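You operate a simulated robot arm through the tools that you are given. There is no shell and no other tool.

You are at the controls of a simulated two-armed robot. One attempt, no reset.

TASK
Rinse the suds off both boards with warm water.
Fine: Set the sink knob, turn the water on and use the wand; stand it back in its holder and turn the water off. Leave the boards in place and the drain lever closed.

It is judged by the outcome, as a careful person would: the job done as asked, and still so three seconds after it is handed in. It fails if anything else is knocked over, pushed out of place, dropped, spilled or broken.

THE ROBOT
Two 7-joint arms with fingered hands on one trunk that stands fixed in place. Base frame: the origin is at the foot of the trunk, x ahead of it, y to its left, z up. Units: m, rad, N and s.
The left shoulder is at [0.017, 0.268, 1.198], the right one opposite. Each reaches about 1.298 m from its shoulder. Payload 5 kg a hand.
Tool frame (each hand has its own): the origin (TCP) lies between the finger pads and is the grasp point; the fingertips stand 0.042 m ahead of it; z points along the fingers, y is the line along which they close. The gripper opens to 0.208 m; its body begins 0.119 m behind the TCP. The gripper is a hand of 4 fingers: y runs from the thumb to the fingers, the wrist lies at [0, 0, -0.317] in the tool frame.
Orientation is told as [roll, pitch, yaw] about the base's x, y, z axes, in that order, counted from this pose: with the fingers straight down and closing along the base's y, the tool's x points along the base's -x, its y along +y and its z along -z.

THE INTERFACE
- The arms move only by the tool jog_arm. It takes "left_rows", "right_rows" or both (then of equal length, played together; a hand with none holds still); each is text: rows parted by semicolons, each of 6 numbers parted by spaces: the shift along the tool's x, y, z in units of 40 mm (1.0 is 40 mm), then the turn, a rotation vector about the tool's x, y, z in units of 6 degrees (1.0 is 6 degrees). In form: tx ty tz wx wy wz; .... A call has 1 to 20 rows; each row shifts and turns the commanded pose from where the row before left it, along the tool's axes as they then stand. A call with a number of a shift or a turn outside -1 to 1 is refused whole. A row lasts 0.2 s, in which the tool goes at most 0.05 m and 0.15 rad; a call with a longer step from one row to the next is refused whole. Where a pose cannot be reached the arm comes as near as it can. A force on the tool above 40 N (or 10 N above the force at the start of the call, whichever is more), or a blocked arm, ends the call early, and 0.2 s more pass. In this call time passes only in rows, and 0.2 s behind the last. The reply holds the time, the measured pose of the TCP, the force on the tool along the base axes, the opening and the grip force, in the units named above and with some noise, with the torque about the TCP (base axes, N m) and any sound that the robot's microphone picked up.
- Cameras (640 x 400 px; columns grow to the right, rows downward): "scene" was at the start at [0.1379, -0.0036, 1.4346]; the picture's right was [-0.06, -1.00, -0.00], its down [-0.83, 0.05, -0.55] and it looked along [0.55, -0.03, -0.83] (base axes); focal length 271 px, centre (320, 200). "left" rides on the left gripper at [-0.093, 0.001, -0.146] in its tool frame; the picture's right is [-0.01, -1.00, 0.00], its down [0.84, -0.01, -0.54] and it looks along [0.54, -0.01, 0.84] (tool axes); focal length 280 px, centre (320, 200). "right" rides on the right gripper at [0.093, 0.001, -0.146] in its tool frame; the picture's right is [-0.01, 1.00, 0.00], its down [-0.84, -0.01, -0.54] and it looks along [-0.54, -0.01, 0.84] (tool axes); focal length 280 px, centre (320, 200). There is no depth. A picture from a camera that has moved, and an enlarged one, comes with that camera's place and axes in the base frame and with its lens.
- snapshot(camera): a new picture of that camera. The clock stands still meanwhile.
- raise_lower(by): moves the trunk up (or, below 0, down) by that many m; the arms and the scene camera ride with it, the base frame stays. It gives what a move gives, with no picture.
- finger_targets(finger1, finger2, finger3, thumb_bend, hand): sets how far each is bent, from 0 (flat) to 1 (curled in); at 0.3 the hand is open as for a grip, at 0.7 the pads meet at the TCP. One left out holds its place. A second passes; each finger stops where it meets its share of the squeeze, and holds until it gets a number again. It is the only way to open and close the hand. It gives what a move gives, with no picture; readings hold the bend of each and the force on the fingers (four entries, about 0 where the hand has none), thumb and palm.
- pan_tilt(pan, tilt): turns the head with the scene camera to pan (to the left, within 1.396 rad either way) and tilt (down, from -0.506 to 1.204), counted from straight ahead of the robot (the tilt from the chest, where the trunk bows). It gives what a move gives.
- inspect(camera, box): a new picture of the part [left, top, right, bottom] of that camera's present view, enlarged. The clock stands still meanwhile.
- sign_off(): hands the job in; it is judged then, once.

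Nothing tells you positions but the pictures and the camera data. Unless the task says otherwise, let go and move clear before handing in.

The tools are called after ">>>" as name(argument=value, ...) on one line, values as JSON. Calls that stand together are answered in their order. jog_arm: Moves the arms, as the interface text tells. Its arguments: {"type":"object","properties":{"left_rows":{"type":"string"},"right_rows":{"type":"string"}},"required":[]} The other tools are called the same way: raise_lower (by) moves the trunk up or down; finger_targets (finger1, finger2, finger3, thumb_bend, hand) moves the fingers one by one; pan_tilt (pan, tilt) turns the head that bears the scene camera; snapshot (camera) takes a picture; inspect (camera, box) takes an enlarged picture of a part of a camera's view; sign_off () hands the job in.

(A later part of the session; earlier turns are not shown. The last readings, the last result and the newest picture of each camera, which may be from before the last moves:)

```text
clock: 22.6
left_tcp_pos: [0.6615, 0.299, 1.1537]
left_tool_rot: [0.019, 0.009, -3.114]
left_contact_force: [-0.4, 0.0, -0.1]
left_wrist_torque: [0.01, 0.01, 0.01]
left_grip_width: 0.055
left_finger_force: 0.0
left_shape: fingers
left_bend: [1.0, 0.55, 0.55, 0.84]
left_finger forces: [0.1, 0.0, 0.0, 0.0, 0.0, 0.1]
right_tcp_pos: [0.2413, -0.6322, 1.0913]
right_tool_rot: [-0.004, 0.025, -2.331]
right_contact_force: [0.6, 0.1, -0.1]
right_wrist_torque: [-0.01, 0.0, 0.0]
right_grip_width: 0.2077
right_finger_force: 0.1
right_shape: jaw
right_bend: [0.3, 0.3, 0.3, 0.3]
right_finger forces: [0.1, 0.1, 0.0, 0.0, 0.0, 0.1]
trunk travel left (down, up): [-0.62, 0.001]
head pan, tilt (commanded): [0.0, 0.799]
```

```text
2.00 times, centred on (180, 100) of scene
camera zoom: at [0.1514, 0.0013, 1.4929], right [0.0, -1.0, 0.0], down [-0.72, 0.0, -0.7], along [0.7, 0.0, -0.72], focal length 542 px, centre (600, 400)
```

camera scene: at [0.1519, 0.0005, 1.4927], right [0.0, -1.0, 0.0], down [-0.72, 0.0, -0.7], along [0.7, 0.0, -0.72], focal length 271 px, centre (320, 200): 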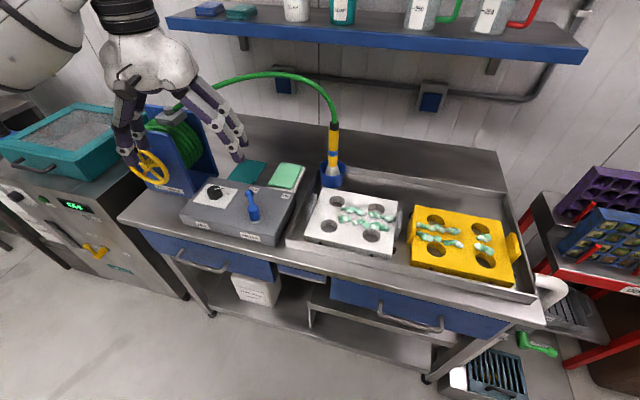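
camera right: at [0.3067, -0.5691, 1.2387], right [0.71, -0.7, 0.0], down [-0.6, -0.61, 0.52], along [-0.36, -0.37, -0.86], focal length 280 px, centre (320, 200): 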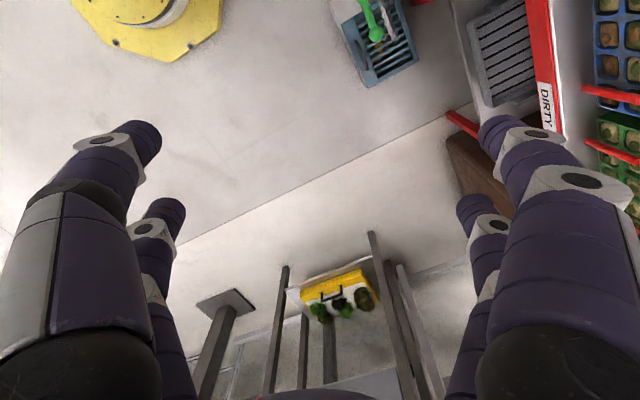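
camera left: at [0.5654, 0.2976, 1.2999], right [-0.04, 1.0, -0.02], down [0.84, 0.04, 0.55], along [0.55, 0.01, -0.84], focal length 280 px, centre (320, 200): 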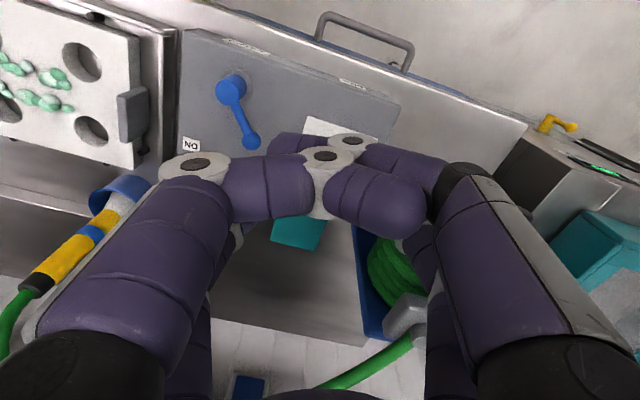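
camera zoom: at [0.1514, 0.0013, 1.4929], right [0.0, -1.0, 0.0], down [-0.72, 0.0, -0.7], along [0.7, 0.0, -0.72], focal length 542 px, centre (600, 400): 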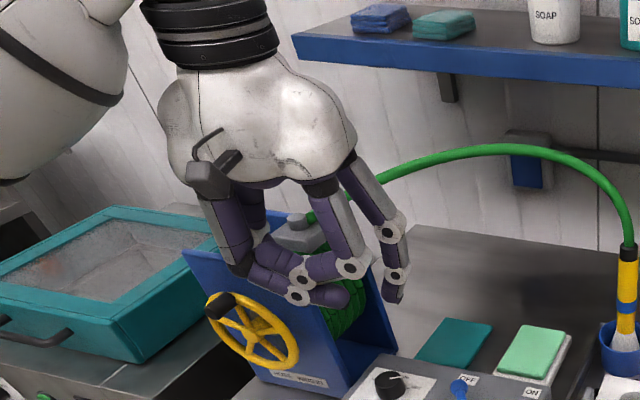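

The curled pair sits well above the other fingertips, good. I'll reopen it for the view, turn the hand to a 45° approach over the knob and descend partway for accurate alignment.

>>> finger_targets(hand="left", finger1=0.3, thumb_bend=0.3)

>>> jog_arm(left_rows="0 0 0 0 0 -0.9;0 0 0 0 0 -0.9;0 0 0 0 0 -0.9;0 0 0 0 0 -0.9;0 0 0 0 0 -0.9;0 0 0 0 0 -0.9;0 0 0 0 0 -0.9;0 0 0 0 0 -0.9;0.336 0.383 0.783 0 0 0;0.336 0.383 0.783 0 0 0;0.336 0.383 0.783 0 0 0")

>>> snapshot(camera="left")

>>> snapshot(camera="scene")

```text
clock: 23.6
left_tcp_pos: [0.6617, 0.2986, 1.1544]
left_tool_rot: [0.018, 0.009, -3.116]
left_contact_force: [0.3, -0.1, -0.2]
left_wrist_torque: [0.0, -0.01, 0.02]
left_grip_width: 0.2181
left_finger_force: 0.1
left_shape: fingers
left_bend: [0.3, 0.55, 0.55, 0.3]
left_finger forces: [0.0, 0.0, 0.0, 0.1, 0.0, 0.1]
right_tcp_pos: [0.2431, -0.6317, 1.0911]
right_tool_rot: [-0.004, 0.025, -2.33]
right_contact_force: [-0.2, -0.5, -0.2]
right_wrist_torque: [0.01, -0.02, 0.0]
right_grip_width: 0.2077
right_finger_force: 0.0
right_shape: jaw
right_bend: [0.3, 0.3, 0.3, 0.3]
right_finger forces: [0.1, 0.1, 0.0, 0.0, 0.0, 0.0]
trunk travel left (down, up): [-0.62, 0.001]
head pan, tilt (commanded): [0.0, 0.799]
```

```text
clock: 26.0
left_tcp_pos: [0.7231, 0.2939, 1.0596]
left_tool_rot: [0.021, -0.006, -2.362]
left_contact_force: [0.1, 0.8, 0.4]
left_wrist_torque: [-0.08, 0.06, -0.01]
left_grip_width: 0.2182
left_finger_force: 0.0
left_shape: fingers
left_bend: [0.3, 0.55, 0.55, 0.3]
left_finger forces: [0.0, 0.1, 0.0, 0.0, 0.0, 0.1]
right_tcp_pos: [0.2421, -0.6309, 1.0904]
right_tool_rot: [-0.003, 0.025, -2.329]
right_contact_force: [0.6, 0.2, 0.6]
right_wrist_torque: [-0.03, 0.11, 0.0]
right_grip_width: 0.2079
right_finger_force: 0.1
right_shape: jaw
right_bend: [0.3, 0.3, 0.3, 0.3]
right_finger forces: [0.0, 0.1, 0.0, 0.0, 0.1, 0.0]
trunk travel left (down, up): [-0.62, 0.001]
head pan, tilt (commanded): [0.0, 0.799]
```

```text
taken
camera left: at [0.6558, 0.2288, 1.2078], right [-0.71, 0.7, -0.02], down [0.58, 0.61, 0.53], along [0.39, 0.37, -0.85], focal length 280 px, centre (320, 200)
```

left: 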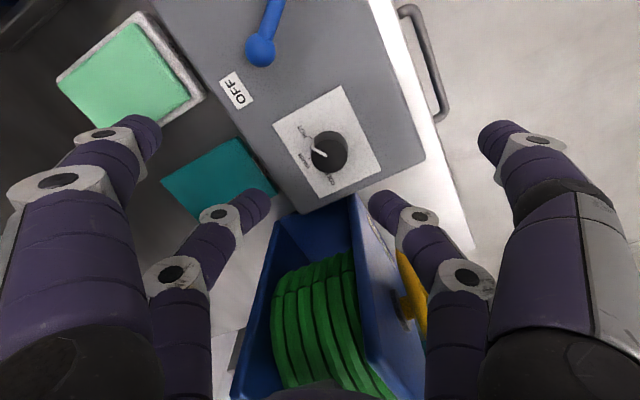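

```text
taken
camera scene: at [0.1522, 0.0017, 1.4927], right [0.0, -1.0, 0.0], down [-0.72, 0.0, -0.7], along [0.7, 0.0, -0.72], focal length 271 px, centre (320, 200)
```

scene: 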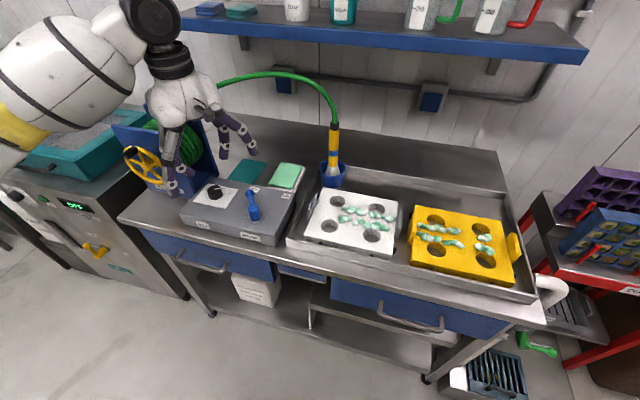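

>>> inspect(camera="left", box=[230, 70, 460, 290])

>>> inspect(camera="left", box=[270, 90, 390, 200])

>>> inspect(camera="scene", box=[110, 70, 270, 230])

```text
1.82 times, centred on (345, 180) of left
camera zoom: at [0.6558, 0.2288, 1.2078], right [-0.71, 0.7, -0.02], down [0.58, 0.61, 0.53], along [0.39, 0.37, -0.85], focal length 510 px, centre (274, 236)
```

zoom: 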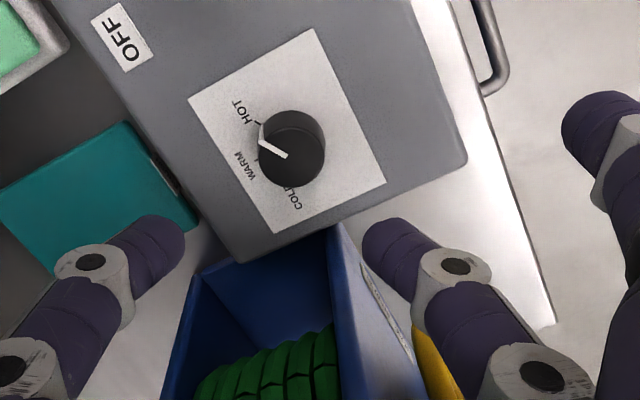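

```text
3.64 times, centred on (330, 145) of left
camera zoom: at [0.6558, 0.2288, 1.2078], right [-0.71, 0.7, -0.02], down [0.58, 0.61, 0.53], along [0.39, 0.37, -0.85], focal length 1020 px, centre (284, 400)
```

zoom: 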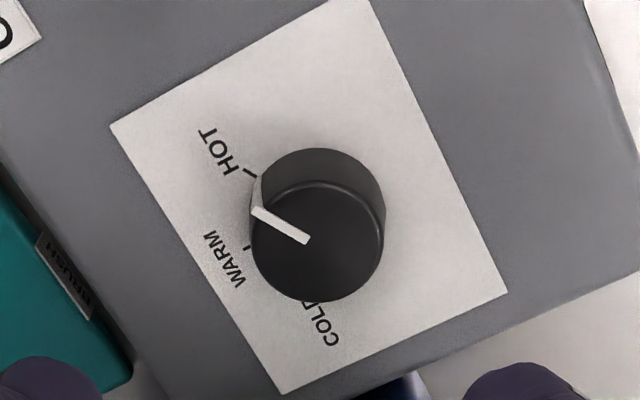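

```text
2.50 times, centred on (190, 150) of scene
camera zoom: at [0.1522, 0.0017, 1.4927], right [0.0, -1.0, 0.0], down [-0.72, 0.0, -0.7], along [0.7, 0.0, -0.72], focal length 678 px, centre (645, 325)
```

zoom: 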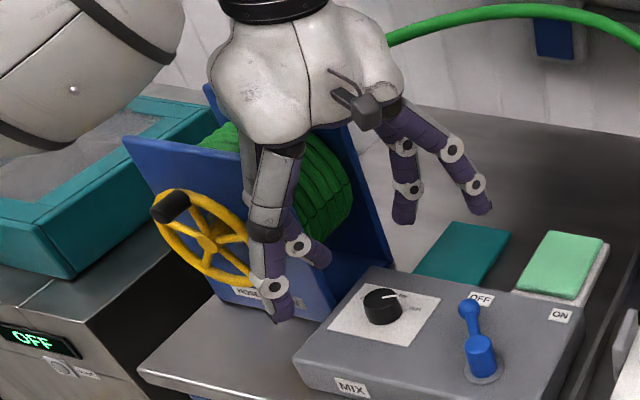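

The dial is clear now: pointer at HOT (about −79° in base), WARM tick at about −16°; knob axis near (0.739, 0.3185), top z≈0.928. I'll align the finger2/finger3 pair over the knob and descend to just above it.

>>> jog_arm(left_rows="0.05 -0.27 0 0 0 1;0 0 0 0 0 0.67;0 0 0.93 0 0 0;0 0 0.93 0 0 0")

>>> snapshot(camera="left")

>>> inspect(camera="scene", box=[150, 110, 290, 230])

```text
clock: 27.0
left_tcp_pos: [0.7181, 0.3001, 0.986]
left_tool_rot: [0.021, -0.001, -2.537]
left_contact_force: [0.9, -0.9, 0.5]
left_wrist_torque: [0.0, 0.07, -0.01]
left_grip_width: 0.2183
left_finger_force: 0.0
left_shape: fingers
left_bend: [0.3, 0.55, 0.55, 0.3]
left_finger forces: [0.0, 0.0, 0.0, 0.0, 0.0, 0.0]
right_tcp_pos: [0.2418, -0.6314, 1.0911]
right_tool_rot: [-0.004, 0.024, -2.33]
right_contact_force: [0.4, -0.7, 0.7]
right_wrist_torque: [0.05, 0.07, 0.04]
right_grip_width: 0.2079
right_finger_force: 0.1
right_shape: jaw
right_bend: [0.3, 0.3, 0.3, 0.3]
right_finger forces: [0.1, 0.0, 0.0, 0.0, 0.1, 0.0]
trunk travel left (down, up): [-0.62, 0.001]
head pan, tilt (commanded): [0.0, 0.799]
```

```text
taken
camera left: at [0.64, 0.2482, 1.1326], right [-0.58, 0.81, -0.02], down [0.68, 0.5, 0.54], along [0.45, 0.3, -0.84], focal length 280 px, centre (320, 200)
```

left: 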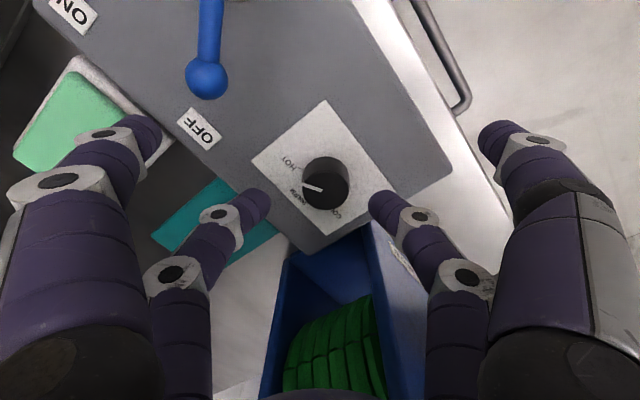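

```text
3.33 times, centred on (220, 170) of scene
camera zoom: at [0.1519, 0.001, 1.4928], right [0.0, -1.0, 0.0], down [-0.72, 0.0, -0.7], along [0.7, 0.0, -0.72], focal length 903 px, centre (653, 300)
```

zoom: 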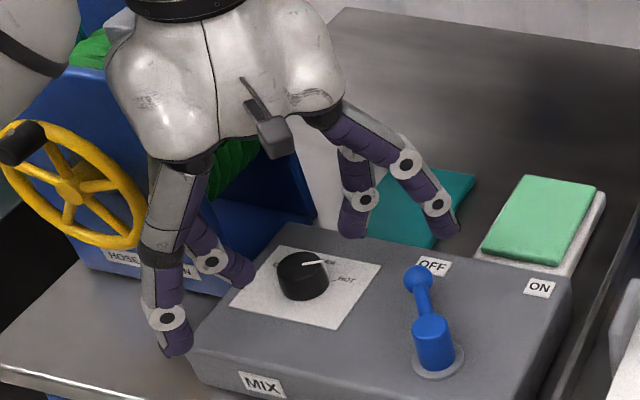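

>>> inspect(camera="left", box=[230, 120, 410, 240])

```text
3.33 times, centred on (320, 180) of left
camera zoom: at [0.64, 0.2482, 1.1326], right [-0.58, 0.81, -0.02], down [0.68, 0.5, 0.54], along [0.45, 0.3, -0.84], focal length 935 px, centre (320, 267)
```

zoom: 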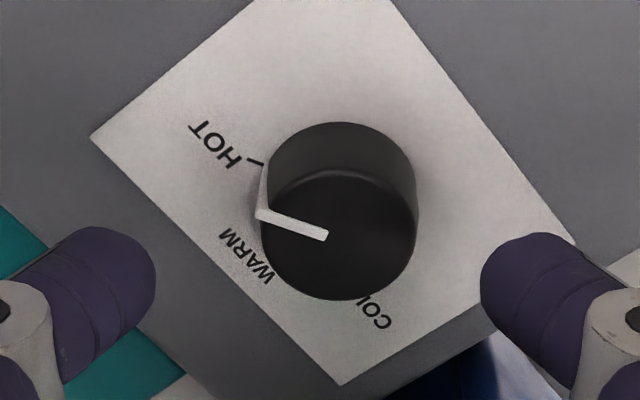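

Knob axis refined to (0.740, 0.318), top ≈0.928. I'll nudge by a few mm and descend so the fingertips straddle the knob just above the panel.

>>> jog_arm(left_rows="0.05 -0.1 0.35 0 0 0;0 0 0.35 0 0 0")

>>> snapshot(camera="left")

>>> inspect(camera="scene", box=[150, 130, 270, 230])

```text
clock: 27.6
left_tcp_pos: [0.7165, 0.3054, 0.9595]
left_tool_rot: [0.024, -0.002, -2.537]
left_contact_force: [-0.2, 0.9, 1.7]
left_wrist_torque: [0.09, 0.02, -0.05]
left_grip_width: 0.2184
left_finger_force: 1.0
left_shape: fingers
left_bend: [0.3, 0.55, 0.55, 0.3]
left_finger forces: [0.1, 0.1, 1.8, 0.1, 0.1, 0.0]
right_tcp_pos: [0.2399, -0.6316, 1.0906]
right_tool_rot: [-0.004, 0.027, -2.331]
right_contact_force: [-0.5, 0.0, -0.1]
right_wrist_torque: [0.0, -0.01, 0.01]
right_grip_width: 0.2084
right_finger_force: 0.0
right_shape: jaw
right_bend: [0.3, 0.3, 0.3, 0.3]
right_finger forces: [0.0, 0.0, 0.0, 0.0, 0.0, 0.0]
trunk travel left (down, up): [-0.62, 0.001]
head pan, tilt (commanded): [0.0, 0.799]
```

```text
taken
camera left: at [0.6385, 0.2523, 1.1054], right [-0.58, 0.81, -0.02], down [0.68, 0.5, 0.54], along [0.45, 0.3, -0.84], focal length 280 px, centre (320, 200)
```

left: 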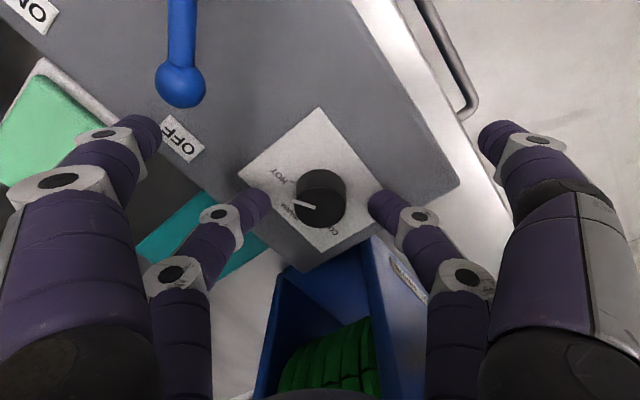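

```text
4.00 times, centred on (210, 180) of scene
camera zoom: at [0.1512, 0.0013, 1.493], right [0.0, -1.0, 0.0], down [-0.72, 0.0, -0.7], along [0.7, 0.0, -0.72], focal length 1084 px, centre (760, 280)
```

zoom: 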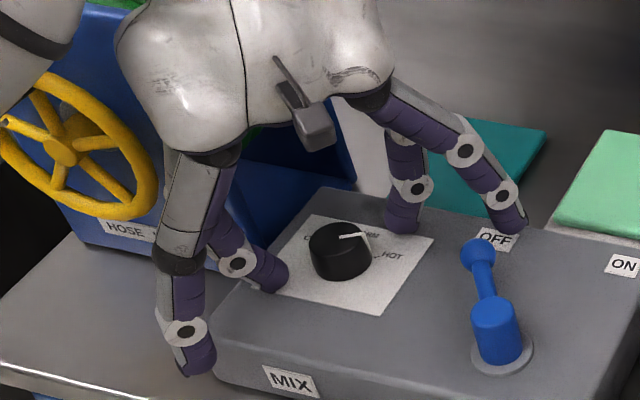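

Finger3 just grazes the panel (≈2 N), so I'll lift 5 mm and then close the finger2/finger3 pair on the knob.

>>> jog_arm(left_rows="0 0 -0.13 0 0 0")

>>> finger_targets(hand="left", finger2=0.64, finger3=0.64)

>>> inspect(camera="left", box=[200, 100, 440, 260])

```text
clock: 28.0
left_tcp_pos: [0.7171, 0.304, 0.9629]
left_tool_rot: [0.021, -0.002, -2.535]
left_contact_force: [-0.1, 0.3, -0.1]
left_wrist_torque: [0.01, 0.01, 0.04]
left_grip_width: 0.2184
left_finger_force: 0.1
left_shape: fingers
left_bend: [0.3, 0.55, 0.55, 0.3]
left_finger forces: [0.0, 0.1, 0.0, 0.0, 0.1, 0.0]
right_tcp_pos: [0.2416, -0.6322, 1.0905]
right_tool_rot: [-0.004, 0.026, -2.33]
right_contact_force: [1.0, 0.3, 0.7]
right_wrist_torque: [0.0, 0.0, -0.02]
right_grip_width: 0.2079
right_finger_force: 0.0
right_shape: jaw
right_bend: [0.3, 0.3, 0.3, 0.3]
right_finger forces: [0.1, 0.0, 0.1, 0.1, 0.1, 0.0]
trunk travel left (down, up): [-0.62, 0.001]
head pan, tilt (commanded): [0.0, 0.799]
```

```text
clock: 29.0
left_tcp_pos: [0.7172, 0.3043, 0.9635]
left_tool_rot: [0.021, -0.002, -2.538]
left_contact_force: [0.7, 1.5, -0.8]
left_wrist_torque: [0.01, 0.01, 0.03]
left_grip_width: 0.2182
left_finger_force: 2.6
left_shape: fingers
left_bend: [0.3, 0.63, 0.63, 0.3]
left_finger forces: [0.0, 1.7, 2.1, 0.0, 0.1, 0.1]
right_tcp_pos: [0.2402, -0.6317, 1.0912]
right_tool_rot: [-0.003, 0.026, -2.331]
right_contact_force: [0.3, 0.7, -0.3]
right_wrist_torque: [0.02, -0.01, 0.0]
right_grip_width: 0.2081
right_finger_force: 0.1
right_shape: jaw
right_bend: [0.3, 0.3, 0.3, 0.3]
right_finger forces: [0.0, 0.0, 0.0, 0.1, 0.0, 0.0]
trunk travel left (down, up): [-0.62, 0.001]
head pan, tilt (commanded): [0.0, 0.799]
```

```text
2.50 times, centred on (320, 180) of left
camera zoom: at [0.6386, 0.2521, 1.1102], right [-0.58, 0.81, -0.02], down [0.68, 0.5, 0.54], along [0.45, 0.3, -0.84], focal length 701 px, centre (320, 250)
```

zoom: 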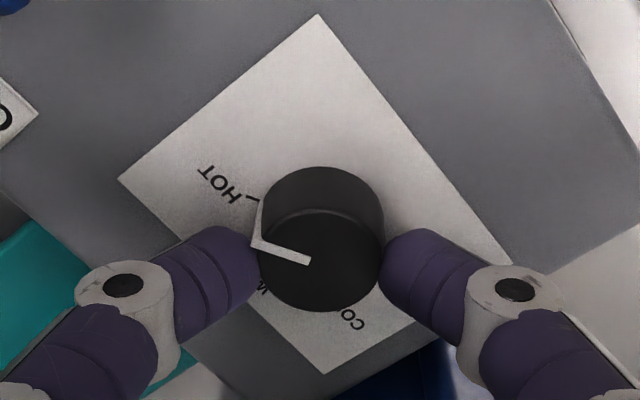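

Both fingers hold the knob evenly. I'll firm up the grip and turn it about the knob axis in a first half.

>>> finger_targets(hand="left", finger2=0.7, finger3=0.7)

>>> jog_arm(left_rows="0.004 0.073 0 0 0 -1;0.004 0.073 0 0 0 -1;0.004 0.073 0 0 0 -1;0.004 0.073 0 0 0 -1;0.004 0.073 0 0 0 -1")

>>> inspect(camera="left", box=[200, 100, 440, 260])

```text
clock: 30.0
left_tcp_pos: [0.7174, 0.3047, 0.9641]
left_tool_rot: [0.021, -0.001, -2.537]
left_contact_force: [0.2, 0.7, -2.7]
left_wrist_torque: [-0.08, 0.08, -0.01]
left_grip_width: 0.2184
left_finger_force: 8.1
left_shape: fingers
left_bend: [0.3, 0.63, 0.63, 0.3]
left_finger forces: [0.1, 8.0, 8.3, 0.0, 0.0, 0.0]
right_tcp_pos: [0.2415, -0.6318, 1.0912]
right_tool_rot: [-0.002, 0.025, -2.331]
right_contact_force: [-0.2, 0.1, -0.1]
right_wrist_torque: [0.0, 0.02, -0.05]
right_grip_width: 0.208
right_finger_force: 0.0
right_shape: jaw
right_bend: [0.3, 0.3, 0.3, 0.3]
right_finger forces: [0.0, 0.0, 0.0, 0.1, 0.0, 0.0]
trunk travel left (down, up): [-0.62, 0.001]
head pan, tilt (commanded): [0.0, 0.799]
```

```text
clock: 31.2
left_tcp_pos: [0.7281, 0.2956, 0.9651]
left_tool_rot: [0.016, -0.013, -2.013]
left_contact_force: [-2.7, 3.3, -5.6]
left_wrist_torque: [-0.04, 0.22, 0.09]
left_grip_width: 0.2183
left_finger_force: 9.1
left_shape: fingers
left_bend: [0.3, 0.64, 0.63, 0.3]
left_finger forces: [0.0, 6.6, 10.8, 0.0, 0.0, 0.1]
right_tcp_pos: [0.241, -0.6322, 1.0915]
right_tool_rot: [-0.003, 0.026, -2.33]
right_contact_force: [0.9, -0.8, 0.0]
right_wrist_torque: [-0.02, -0.03, -0.02]
right_grip_width: 0.2077
right_finger_force: 0.0
right_shape: jaw
right_bend: [0.3, 0.3, 0.3, 0.3]
right_finger forces: [0.0, 0.0, 0.0, 0.1, 0.0, 0.0]
trunk travel left (down, up): [-0.62, 0.001]
head pan, tilt (commanded): [0.0, 0.799]
```

```text
2.50 times, centred on (320, 180) of left
camera zoom: at [0.6875, 0.2122, 1.1118], right [-0.91, 0.41, -0.02], down [0.34, 0.78, 0.53], along [0.23, 0.47, -0.85], focal length 701 px, centre (320, 250)
```

zoom: 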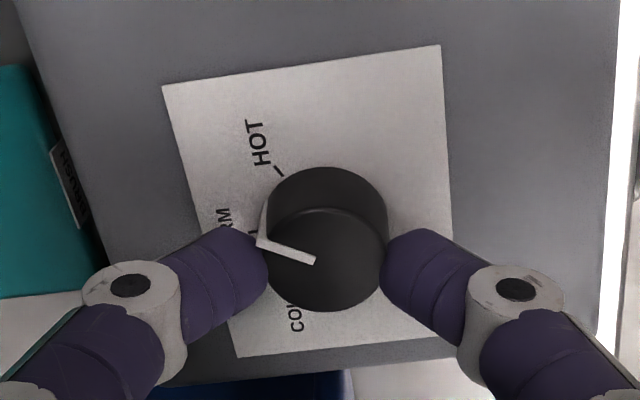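

The knob turns with the hand. Another five steps should bring it to WARM.

>>> jog_arm(left_rows="0.004 0.073 0 0 0 -1;0.004 0.073 0 0 0 -1;0.004 0.073 0 0 0 -1;0.004 0.073 0 0 0 -1;0.004 0.073 0 0 0 -1")

>>> inspect(camera="left", box=[200, 100, 440, 260])

>>> inspect(camera="scene", box=[150, 130, 270, 230])

```text
clock: 32.4
left_tcp_pos: [0.743, 0.2924, 0.9644]
left_tool_rot: [0.009, -0.019, -1.487]
left_contact_force: [-5.8, 5.9, -4.0]
left_wrist_torque: [0.1, 0.24, 0.08]
left_grip_width: 0.2185
left_finger_force: 8.8
left_shape: fingers
left_bend: [0.3, 0.64, 0.63, 0.3]
left_finger forces: [0.1, 6.4, 11.4, 0.0, 0.0, 0.1]
right_tcp_pos: [0.2424, -0.6322, 1.0901]
right_tool_rot: [-0.005, 0.024, -2.33]
right_contact_force: [-0.4, -0.7, -0.5]
right_wrist_torque: [-0.01, -0.02, 0.01]
right_grip_width: 0.2079
right_finger_force: 0.1
right_shape: jaw
right_bend: [0.3, 0.3, 0.3, 0.3]
right_finger forces: [0.0, 0.0, 0.1, 0.0, 0.1, 0.1]
trunk travel left (down, up): [-0.62, 0.001]
head pan, tilt (commanded): [0.0, 0.799]
```

```text
2.50 times, centred on (320, 180) of left
camera zoom: at [0.7492, 0.2026, 1.1125], right [-1.0, -0.1, -0.01], down [-0.09, 0.85, 0.52], along [-0.04, 0.52, -0.85], focal length 701 px, centre (320, 250)
```

zoom: 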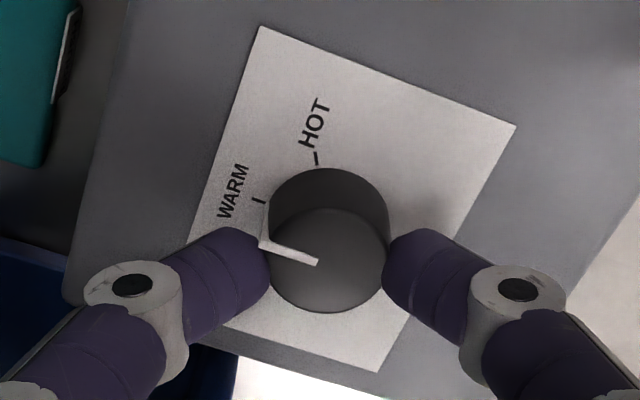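

```text
4.00 times, centred on (210, 180) of scene
camera zoom: at [0.1513, 0.0018, 1.4929], right [0.0, -1.0, 0.0], down [-0.72, 0.0, -0.7], along [0.7, 0.0, -0.72], focal length 1084 px, centre (760, 280)
```

zoom: 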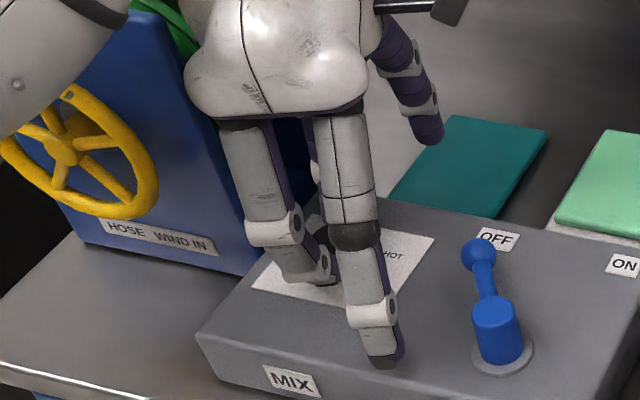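

The pointer now sits about 6° short of the WARM mark. One more small step.

>>> jog_arm(left_rows="0.004 0.073 0 0 0 -1;0 0.01 0 0 0 -0.15")

>>> finger_targets(hand="left", finger2=0.55, finger3=0.55)

>>> inspect(camera="left", box=[200, 100, 440, 260])

```text
clock: 33.0
left_tcp_pos: [0.745, 0.294, 0.9652]
left_tool_rot: [0.006, -0.02, -1.368]
left_contact_force: [-6.2, 7.2, -4.0]
left_wrist_torque: [0.14, 0.22, 0.09]
left_grip_width: 0.2183
left_finger_force: 8.5
left_shape: fingers
left_bend: [0.3, 0.64, 0.62, 0.3]
left_finger forces: [0.0, 6.2, 11.5, 0.0, 0.0, 0.1]
right_tcp_pos: [0.2413, -0.6316, 1.0921]
right_tool_rot: [-0.004, 0.024, -2.329]
right_contact_force: [0.1, -0.7, 0.1]
right_wrist_torque: [-0.01, 0.01, -0.04]
right_grip_width: 0.208
right_finger_force: 0.0
right_shape: jaw
right_bend: [0.3, 0.3, 0.3, 0.3]
right_finger forces: [0.0, 0.0, 0.1, 0.0, 0.1, 0.0]
trunk travel left (down, up): [-0.62, 0.001]
head pan, tilt (commanded): [0.0, 0.799]
```

```text
clock: 34.0
left_tcp_pos: [0.7462, 0.2919, 0.9654]
left_tool_rot: [0.009, -0.022, -1.368]
left_contact_force: [0.3, -0.1, -0.3]
left_wrist_torque: [0.03, 0.02, 0.0]
left_grip_width: 0.2184
left_finger_force: 0.1
left_shape: fingers
left_bend: [0.3, 0.55, 0.55, 0.3]
left_finger forces: [0.0, 0.0, 0.0, 0.1, 0.0, 0.1]
right_tcp_pos: [0.2412, -0.6318, 1.0917]
right_tool_rot: [-0.003, 0.027, -2.33]
right_contact_force: [0.8, -0.5, -0.5]
right_wrist_torque: [0.05, -0.02, -0.04]
right_grip_width: 0.2078
right_finger_force: 0.1
right_shape: jaw
right_bend: [0.3, 0.3, 0.3, 0.3]
right_finger forces: [0.1, 0.1, 0.0, 0.1, 0.0, 0.0]
trunk travel left (down, up): [-0.62, 0.001]
head pan, tilt (commanded): [0.0, 0.799]
```

```text
2.50 times, centred on (320, 180) of left
camera zoom: at [0.7635, 0.2042, 1.113], right [-0.98, -0.21, -0.01], down [-0.19, 0.83, 0.52], along [-0.11, 0.51, -0.85], focal length 701 px, centre (320, 250)
```

zoom: 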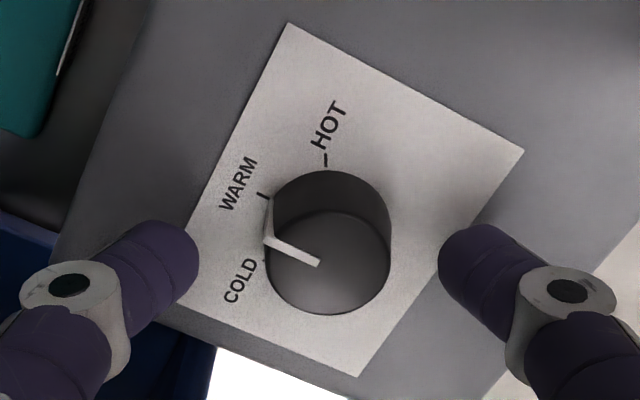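

The pointer's lower end lines up with the WARM tick. I'll lift the hand straight up and verify from above.

>>> jog_arm(left_rows="0 0 -0.5 0 0 0;0 0 -0.9 0 0 0;0 0 -0.9 0 0 0")

>>> inspect(camera="left", box=[240, 60, 400, 200])

>>> snapshot(camera="left")

```text
clock: 34.8
left_tcp_pos: [0.7434, 0.2943, 1.0585]
left_tool_rot: [0.007, -0.021, -1.369]
left_contact_force: [-0.8, -0.1, -0.9]
left_wrist_torque: [0.09, -0.09, 0.01]
left_grip_width: 0.2182
left_finger_force: 0.0
left_shape: fingers
left_bend: [0.3, 0.55, 0.55, 0.3]
left_finger forces: [0.0, 0.0, 0.1, 0.0, 0.1, 0.0]
right_tcp_pos: [0.2418, -0.6319, 1.0907]
right_tool_rot: [-0.004, 0.025, -2.329]
right_contact_force: [-1.0, 0.1, -0.4]
right_wrist_torque: [0.03, -0.12, 0.01]
right_grip_width: 0.2075
right_finger_force: 0.2
right_shape: jaw
right_bend: [0.3, 0.3, 0.3, 0.3]
right_finger forces: [0.0, 0.0, 0.0, 0.1, 0.1, 0.1]
trunk travel left (down, up): [-0.62, 0.001]
head pan, tilt (commanded): [0.0, 0.799]
```

```text
2.86 times, centred on (320, 130) of left
camera zoom: at [0.7613, 0.2058, 1.2059], right [-0.98, -0.21, -0.01], down [-0.19, 0.83, 0.52], along [-0.11, 0.51, -0.85], focal length 801 px, centre (320, 400)
```

zoom: 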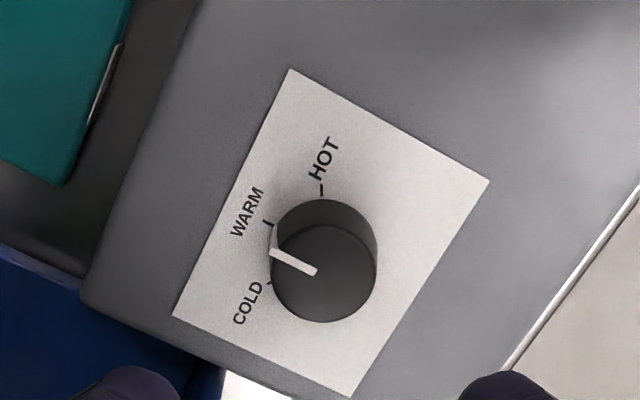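

```text
taken
camera left: at [0.7613, 0.2058, 1.2059], right [-0.98, -0.21, -0.01], down [-0.19, 0.83, 0.52], along [-0.11, 0.51, -0.85], focal length 280 px, centre (320, 200)
```

left: 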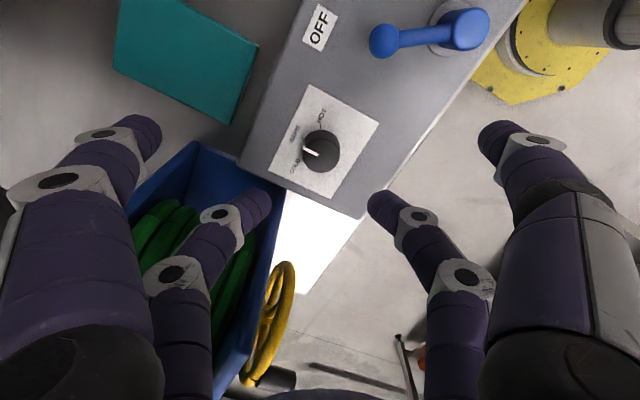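

WARM is set: the pointer lies on the WARM tick. The wand triangulates to a vertical axis at about (0.853, −0.040), with its yellow grip z≈0.945–1.065. Now I'll pitch the right hand to point forward-left while moving it over the bench.

>>> jog_arm(right_rows="0.80 0.058 -0.115 0 0.967 0;0.808 0.058 -0.034 0 0.967 0;0.807 0.058 0.048 0 0.967 0;0.798 0.058 0.129 0 0.967 0;0.781 0.058 0.21 0 0.967 0;0.756 0.058 0.287 0 0.967 0;0.723 0.058 0.362 0 0.967 0")

>>> snapshot(camera="scene")

>>> snapshot(camera="right")

```text
clock: 36.4
left_tcp_pos: [0.7453, 0.2957, 1.0565]
left_tool_rot: [0.006, -0.021, -1.368]
left_contact_force: [-0.6, 0.3, 0.5]
left_wrist_torque: [0.03, 0.02, -0.04]
left_grip_width: 0.2183
left_finger_force: 0.0
left_shape: fingers
left_bend: [0.3, 0.55, 0.55, 0.3]
left_finger forces: [0.0, 0.0, 0.1, 0.0, 0.0, 0.0]
right_tcp_pos: [0.4062, -0.4833, 1.1291]
right_tool_rot: [-0.005, 0.732, -2.334]
right_contact_force: [-0.6, -0.5, -0.1]
right_wrist_torque: [-0.02, 0.02, -0.02]
right_grip_width: 0.2081
right_finger_force: 0.0
right_shape: jaw
right_bend: [0.3, 0.3, 0.3, 0.3]
right_finger forces: [0.1, 0.0, 0.1, 0.0, 0.0, 0.0]
trunk travel left (down, up): [-0.62, 0.001]
head pan, tilt (commanded): [0.0, 0.799]
```

```text
taken
camera scene: at [0.1516, 0.0012, 1.4929], right [0.0, -1.0, 0.0], down [-0.72, 0.0, -0.7], along [0.7, 0.0, -0.72], focal length 271 px, centre (320, 200)
```

scene: 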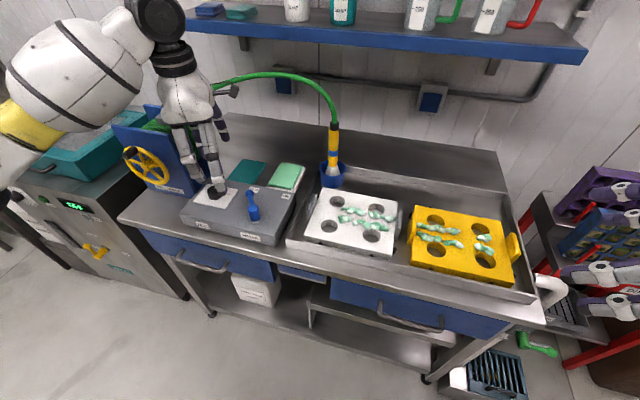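

```text
taken
camera right: at [0.3904, -0.5037, 1.2995], right [0.72, -0.7, -0.01], down [-0.69, -0.71, -0.16], along [0.1, 0.13, -0.99], focal length 280 px, centre (320, 200)
```

right: 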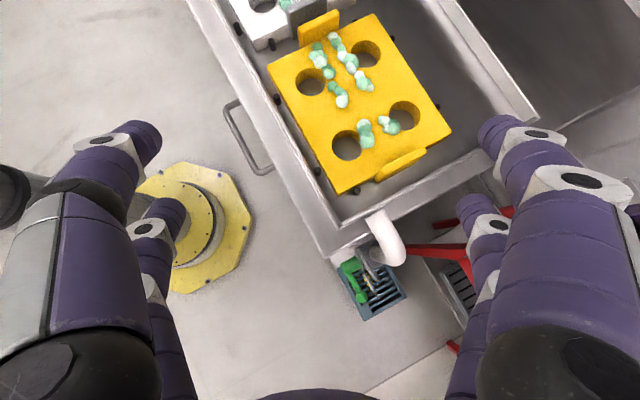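

Tracking well, over the bench and clear. Continue the remaining rows of that motion.

>>> jog_arm(right_rows="0.682 0.058 0.433 0 0.967 0;0.635 0.058 0.5 0 0.967 0;0.581 0.058 0.561 0 0.967 0;0.522 0.058 0.617 0 0.967 0;0.457 0.058 0.667 0 0.967 0;0.387 0.058 0.709 0 0.967 0")

>>> snapshot(camera="scene")

>>> snapshot(camera="right")

```text
clock: 37.8
left_tcp_pos: [0.7442, 0.2953, 1.0566]
left_tool_rot: [0.005, -0.02, -1.367]
left_contact_force: [0.2, 0.1, 0.0]
left_wrist_torque: [0.0, 0.04, 0.01]
left_grip_width: 0.2182
left_finger_force: 0.0
left_shape: fingers
left_bend: [0.3, 0.55, 0.55, 0.3]
left_finger forces: [0.1, 0.0, 0.0, 0.0, 0.0, 0.1]
right_tcp_pos: [0.5488, -0.3509, 1.1607]
right_tool_rot: [-0.021, 1.34, -2.351]
right_contact_force: [-0.4, 0.7, -1.1]
right_wrist_torque: [0.03, -0.01, 0.01]
right_grip_width: 0.2079
right_finger_force: 0.0
right_shape: jaw
right_bend: [0.3, 0.3, 0.3, 0.3]
right_finger forces: [0.1, 0.1, 0.0, 0.1, 0.0, 0.0]
trunk travel left (down, up): [-0.62, 0.001]
head pan, tilt (commanded): [0.0, 0.799]
```

```text
taken
camera scene: at [0.1519, 0.0013, 1.4928], right [0.0, -1.0, 0.0], down [-0.72, 0.0, -0.7], along [0.7, 0.0, -0.72], focal length 271 px, centre (320, 200)
```

scene: 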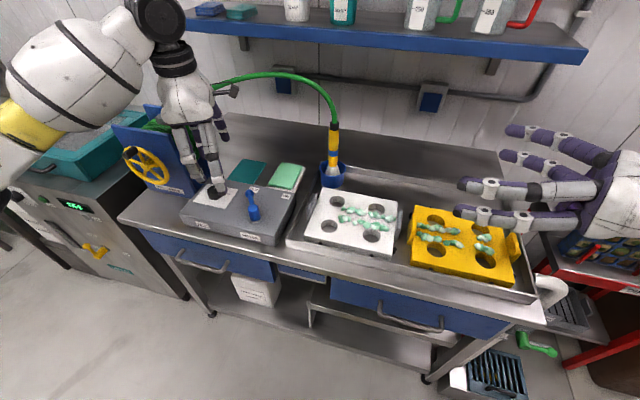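

```text
taken
camera right: at [0.4685, -0.4408, 1.2849], right [0.72, -0.69, -0.02], down [-0.51, -0.51, -0.7], along [0.47, 0.51, -0.72], focal length 280 px, centre (320, 200)
```

right: 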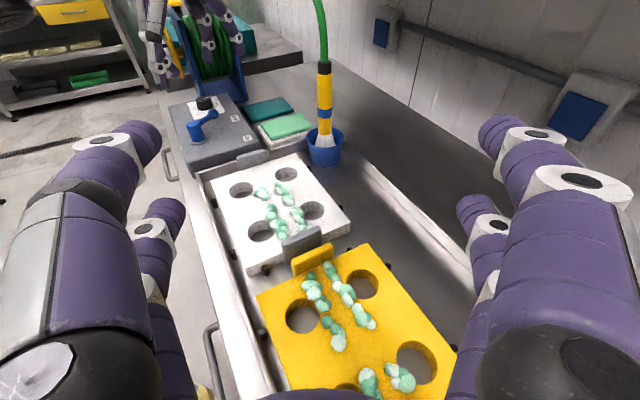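

The right hand is in an excellent ready pose; the wand axis is confirmed at about (0.853, −0.0395), boards' tops at z≈0.89. I'll advance along the hand axis toward the wand, stopping ~7 cm short.

>>> jog_arm(right_rows="-0.47 0.085 0.5 0 0 0;-0.47 0.085 0.5 0 0 0;0 0 0.95 0 0 0;0 0 0.95 0 0 0;0 0 0.95 0 0 0;0 0 0.95 0 0 0;0 0 0.95 0 0 0;0 0 0.95 0 0 0;0 0 0.95 0 0 0;0 0 0.95 0 0 0;0 0 0.95 0 0 0")

>>> snapshot(camera="scene")

>>> snapshot(camera="right")

```text
clock: 40.2
left_tcp_pos: [0.7394, 0.2892, 1.0639]
left_tool_rot: [0.014, -0.022, -1.381]
left_contact_force: [1.2, 1.4, -2.5]
left_wrist_torque: [-0.3, 0.24, -0.04]
left_grip_width: 0.2183
left_finger_force: 0.0
left_shape: fingers
left_bend: [0.3, 0.55, 0.55, 0.3]
left_finger forces: [0.0, 0.0, 0.1, 0.1, 0.0, 0.1]
right_tcp_pos: [0.7939, -0.1058, 1.0422]
right_tool_rot: [0.025, 1.34, -2.323]
right_contact_force: [0.2, -0.6, -1.5]
right_wrist_torque: [0.09, -0.06, 0.1]
right_grip_width: 0.2079
right_finger_force: 0.1
right_shape: jaw
right_bend: [0.3, 0.3, 0.3, 0.3]
right_finger forces: [0.1, 0.1, 0.0, 0.0, 0.0, 0.0]
trunk travel left (down, up): [-0.62, 0.001]
head pan, tilt (commanded): [0.0, 0.799]
```

```text
taken
camera scene: at [0.1398, 0.0015, 1.4956], right [-0.01, -1.0, 0.0], down [-0.71, 0.01, -0.7], along [0.7, -0.01, -0.71], focal length 271 px, centre (320, 200)
```

scene: 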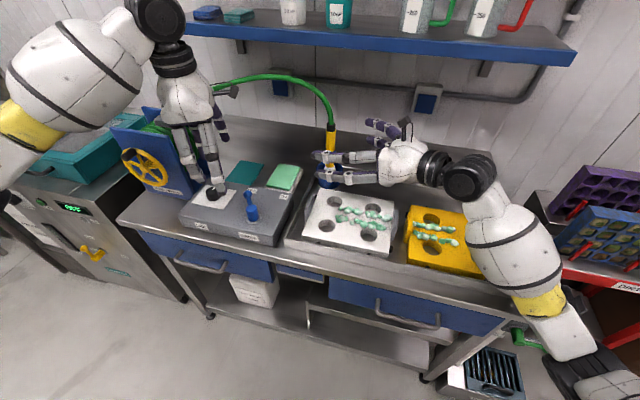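

```text
taken
camera right: at [0.7106, -0.1922, 1.1666], right [0.71, -0.7, -0.01], down [-0.51, -0.51, -0.7], along [0.48, 0.5, -0.72], focal length 280 px, centre (320, 200)
```

right: 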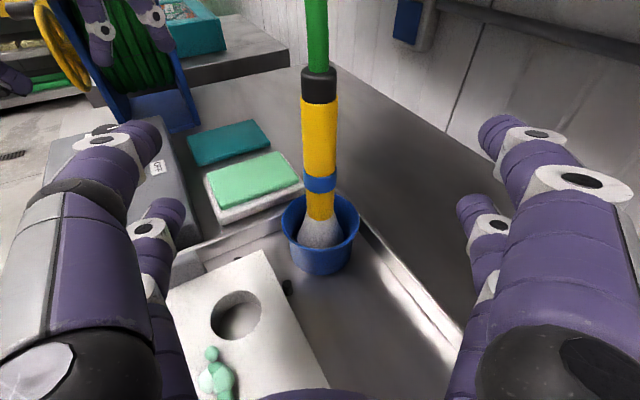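

The hand faces the wand nicely, but the torso seems to have shifted about 1 cm, so something on the right arm may be pushing. I'll look at the right elbow/forearm area before going further.

>>> inspect(camera="scene", box=[400, 130, 640, 400])

>>> pan_tilt(pan=-0.5, tilt=1.0)

>>> snapshot(camera="scene")

```text
1.48 times, centred on (520, 265) of scene
camera zoom: at [0.1398, 0.0015, 1.4956], right [-0.01, -1.0, 0.0], down [-0.71, 0.01, -0.7], along [0.7, -0.01, -0.71], focal length 402 px, centre (24, 104)
```

zoom: 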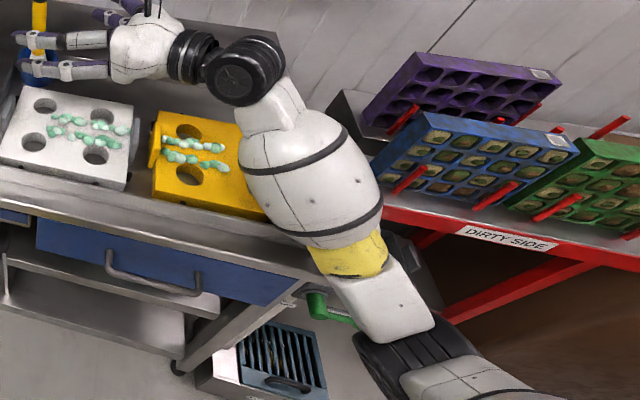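

```text
clock: 41.1
left_tcp_pos: [0.7382, 0.2868, 1.0644]
left_tool_rot: [0.015, -0.022, -1.382]
left_contact_force: [-0.4, 0.4, -0.7]
left_wrist_torque: [0.0, -0.03, 0.0]
left_grip_width: 0.2182
left_finger_force: 0.1
left_shape: fingers
left_bend: [0.3, 0.55, 0.55, 0.3]
left_finger forces: [0.0, 0.0, 0.0, 0.1, 0.1, 0.0]
right_tcp_pos: [0.7917, -0.1048, 1.044]
right_tool_rot: [0.028, 1.341, -2.316]
right_contact_force: [-0.4, -0.5, 0.2]
right_wrist_torque: [0.0, 0.0, -0.01]
right_grip_width: 0.208
right_finger_force: 0.0
right_shape: jaw
right_bend: [0.3, 0.3, 0.3, 0.3]
right_finger forces: [0.0, 0.0, 0.1, 0.0, 0.1, 0.0]
trunk travel left (down, up): [-0.62, 0.001]
head pan, tilt (commanded): [-0.499, 1.0]
```

```text
taken
camera scene: at [0.1183, -0.0322, 1.4795], right [-0.49, -0.87, 0.0], down [-0.73, 0.41, -0.55], along [0.48, -0.26, -0.84], focal length 271 px, centre (320, 200)
```

scene: 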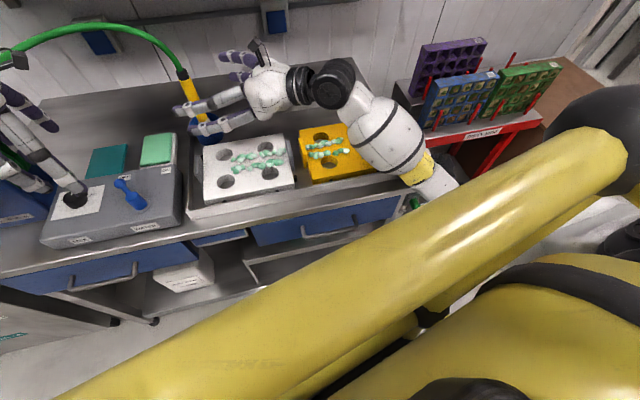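

>>> inspect(camera="scene", box=[290, 50, 520, 240])

>>> snapshot(camera="left")

```text
2.11 times, centred on (405, 145) of scene
camera zoom: at [0.1183, -0.0322, 1.4795], right [-0.49, -0.87, 0.0], down [-0.73, 0.41, -0.55], along [0.48, -0.26, -0.84], focal length 571 px, centre (141, 316)
```

zoom: 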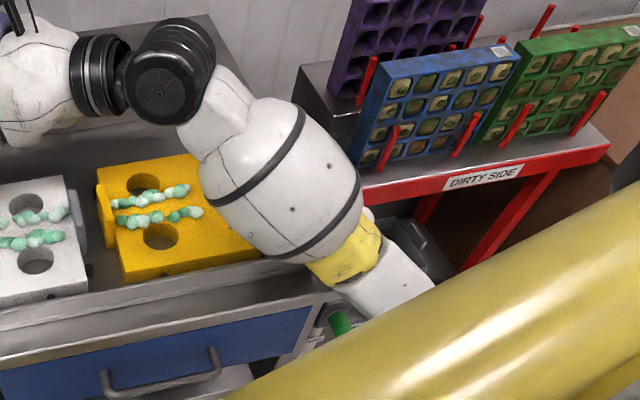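

```text
taken
camera left: at [0.7538, 0.1981, 1.2134], right [-0.98, -0.2, -0.02], down [-0.18, 0.84, 0.52], along [-0.09, 0.51, -0.85], focal length 280 px, centre (320, 200)
```

left: 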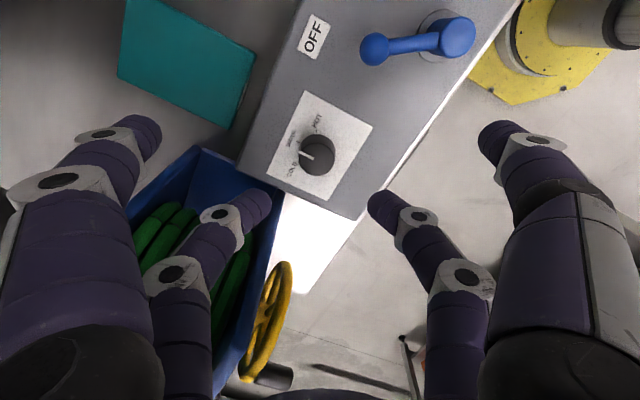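

The right forearm barrel is leaning on the bench/sink corner. I'll back the right hand straight out along its axis right away.

>>> jog_arm(right_rows="0 0 -0.95 0 0 0;0 0 -0.95 0 0 0;0 0 -0.95 0 0 0;0 0 -0.95 0 0 0;0 0 -0.95 0 0 0;0.2 0 -0.9 0 0 0;0.2 0 -0.9 0 0 0")

>>> snapshot(camera="scene")

```text
clock: 42.7
left_tcp_pos: [0.7435, 0.2942, 1.0577]
left_tool_rot: [0.008, -0.022, -1.37]
left_contact_force: [0.3, -0.8, 0.7]
left_wrist_torque: [0.1, -0.07, 0.0]
left_grip_width: 0.2184
left_finger_force: 0.1
left_shape: fingers
left_bend: [0.3, 0.55, 0.55, 0.3]
left_finger forces: [0.0, 0.0, 0.1, 0.0, 0.1, 0.0]
right_tcp_pos: [0.6297, -0.276, 1.1131]
right_tool_rot: [-0.022, 1.336, -2.35]
right_contact_force: [-1.2, -0.2, -0.1]
right_wrist_torque: [-0.03, 0.01, 0.0]
right_grip_width: 0.2083
right_finger_force: 0.0
right_shape: jaw
right_bend: [0.3, 0.3, 0.3, 0.3]
right_finger forces: [0.0, 0.0, 0.0, 0.0, 0.0, 0.0]
trunk travel left (down, up): [-0.62, 0.001]
head pan, tilt (commanded): [-0.499, 1.0]
```

```text
taken
camera scene: at [0.1312, -0.0326, 1.4779], right [-0.48, -0.88, 0.0], down [-0.74, 0.4, -0.54], along [0.47, -0.26, -0.84], focal length 271 px, centre (320, 200)
```

scene: 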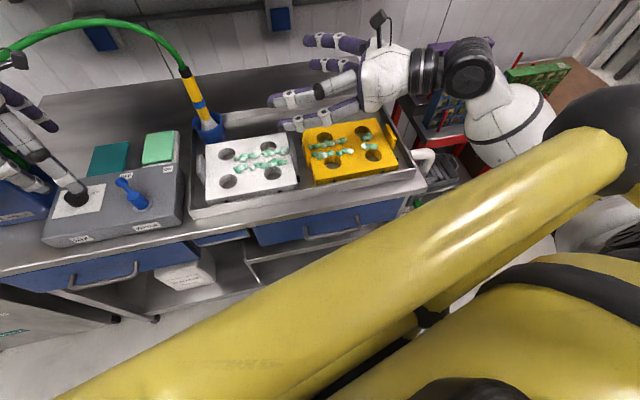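

The torso returned to its place, confirming that contact; nothing on the bench looks disturbed. The left arm has a high, clear elbow, so I'll use it for everything and park the right arm back at its earlier free spot beside the bench.

>>> jog_arm(right_rows="0 0 -0.95 0 0 0;0 0 -0.95 0 0 0;0 0 -0.5 0 0 0;-0.313 -0.058 -0.745 0 -0.967 0;-0.387 -0.058 -0.709 0 -0.967 0;-0.457 -0.058 -0.667 0 -0.967 0;-0.522 -0.058 -0.617 0 -0.967 0;-0.581 -0.058 -0.561 0 -0.967 0;-0.635 -0.058 -0.5 0 -0.967 0;-0.682 -0.058 -0.433 0 -0.967 0;-0.723 -0.058 -0.362 0 -0.967 0;-0.756 -0.058 -0.287 0 -0.967 0;-0.781 -0.058 -0.21 0 -0.967 0;-0.798 -0.058 -0.129 0 -0.967 0")

>>> pan_tilt(pan=0.0, tilt=0.8)

>>> snapshot(camera="scene")

>>> snapshot(camera="right")

```text
clock: 45.7
left_tcp_pos: [0.7435, 0.2953, 1.0566]
left_tool_rot: [0.007, -0.022, -1.369]
left_contact_force: [0.0, -0.1, -0.6]
left_wrist_torque: [-0.06, 0.0, 0.0]
left_grip_width: 0.2183
left_finger_force: 0.0
left_shape: fingers
left_bend: [0.3, 0.55, 0.55, 0.3]
left_finger forces: [0.0, 0.0, 0.0, 0.1, 0.0, 0.0]
right_tcp_pos: [0.3057, -0.5811, 1.0754]
right_tool_rot: [-0.005, 0.221, -2.33]
right_contact_force: [-1.2, 0.0, 0.0]
right_wrist_torque: [0.0, -0.02, -0.02]
right_grip_width: 0.2078
right_finger_force: 0.0
right_shape: jaw
right_bend: [0.3, 0.3, 0.3, 0.3]
right_finger forces: [0.0, 0.1, 0.1, 0.0, 0.1, 0.1]
trunk travel left (down, up): [-0.62, 0.001]
head pan, tilt (commanded): [-0.499, 1.0]
```

```text
clock: 46.6
left_tcp_pos: [0.7444, 0.2947, 1.0572]
left_tool_rot: [0.007, -0.021, -1.37]
left_contact_force: [0.0, 1.2, 0.0]
left_wrist_torque: [-0.04, -0.02, 0.01]
left_grip_width: 0.2186
left_finger_force: 0.1
left_shape: fingers
left_bend: [0.3, 0.55, 0.55, 0.3]
left_finger forces: [0.0, 0.0, 0.0, 0.1, 0.0, 0.1]
right_tcp_pos: [0.3056, -0.5809, 1.0751]
right_tool_rot: [-0.004, 0.226, -2.33]
right_contact_force: [0.2, 0.1, -0.7]
right_wrist_torque: [-0.02, 0.01, 0.01]
right_grip_width: 0.208
right_finger_force: 0.0
right_shape: jaw
right_bend: [0.3, 0.3, 0.3, 0.3]
right_finger forces: [0.1, 0.0, 0.0, 0.0, 0.0, 0.0]
trunk travel left (down, up): [-0.62, 0.001]
head pan, tilt (commanded): [0.0, 0.799]
```

```text
taken
camera scene: at [0.1515, 0.0012, 1.4929], right [0.0, -1.0, 0.0], down [-0.72, 0.0, -0.7], along [0.7, 0.0, -0.72], focal length 271 px, centre (320, 200)
```

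scene: 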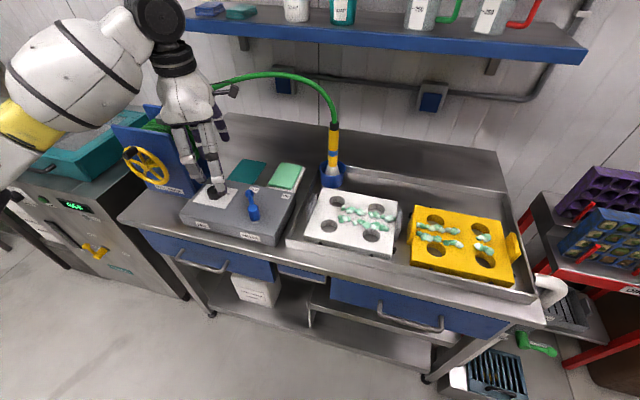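

```text
taken
camera right: at [0.3492, -0.5395, 1.2383], right [0.72, -0.7, -0.01], down [-0.66, -0.68, 0.34], along [-0.24, -0.24, -0.94], focal length 280 px, centre (320, 200)
```

right: 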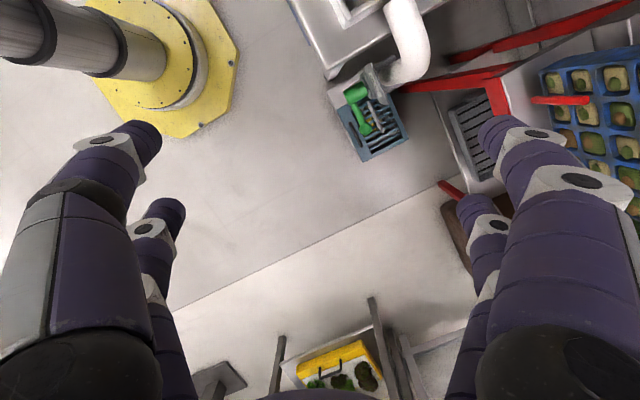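

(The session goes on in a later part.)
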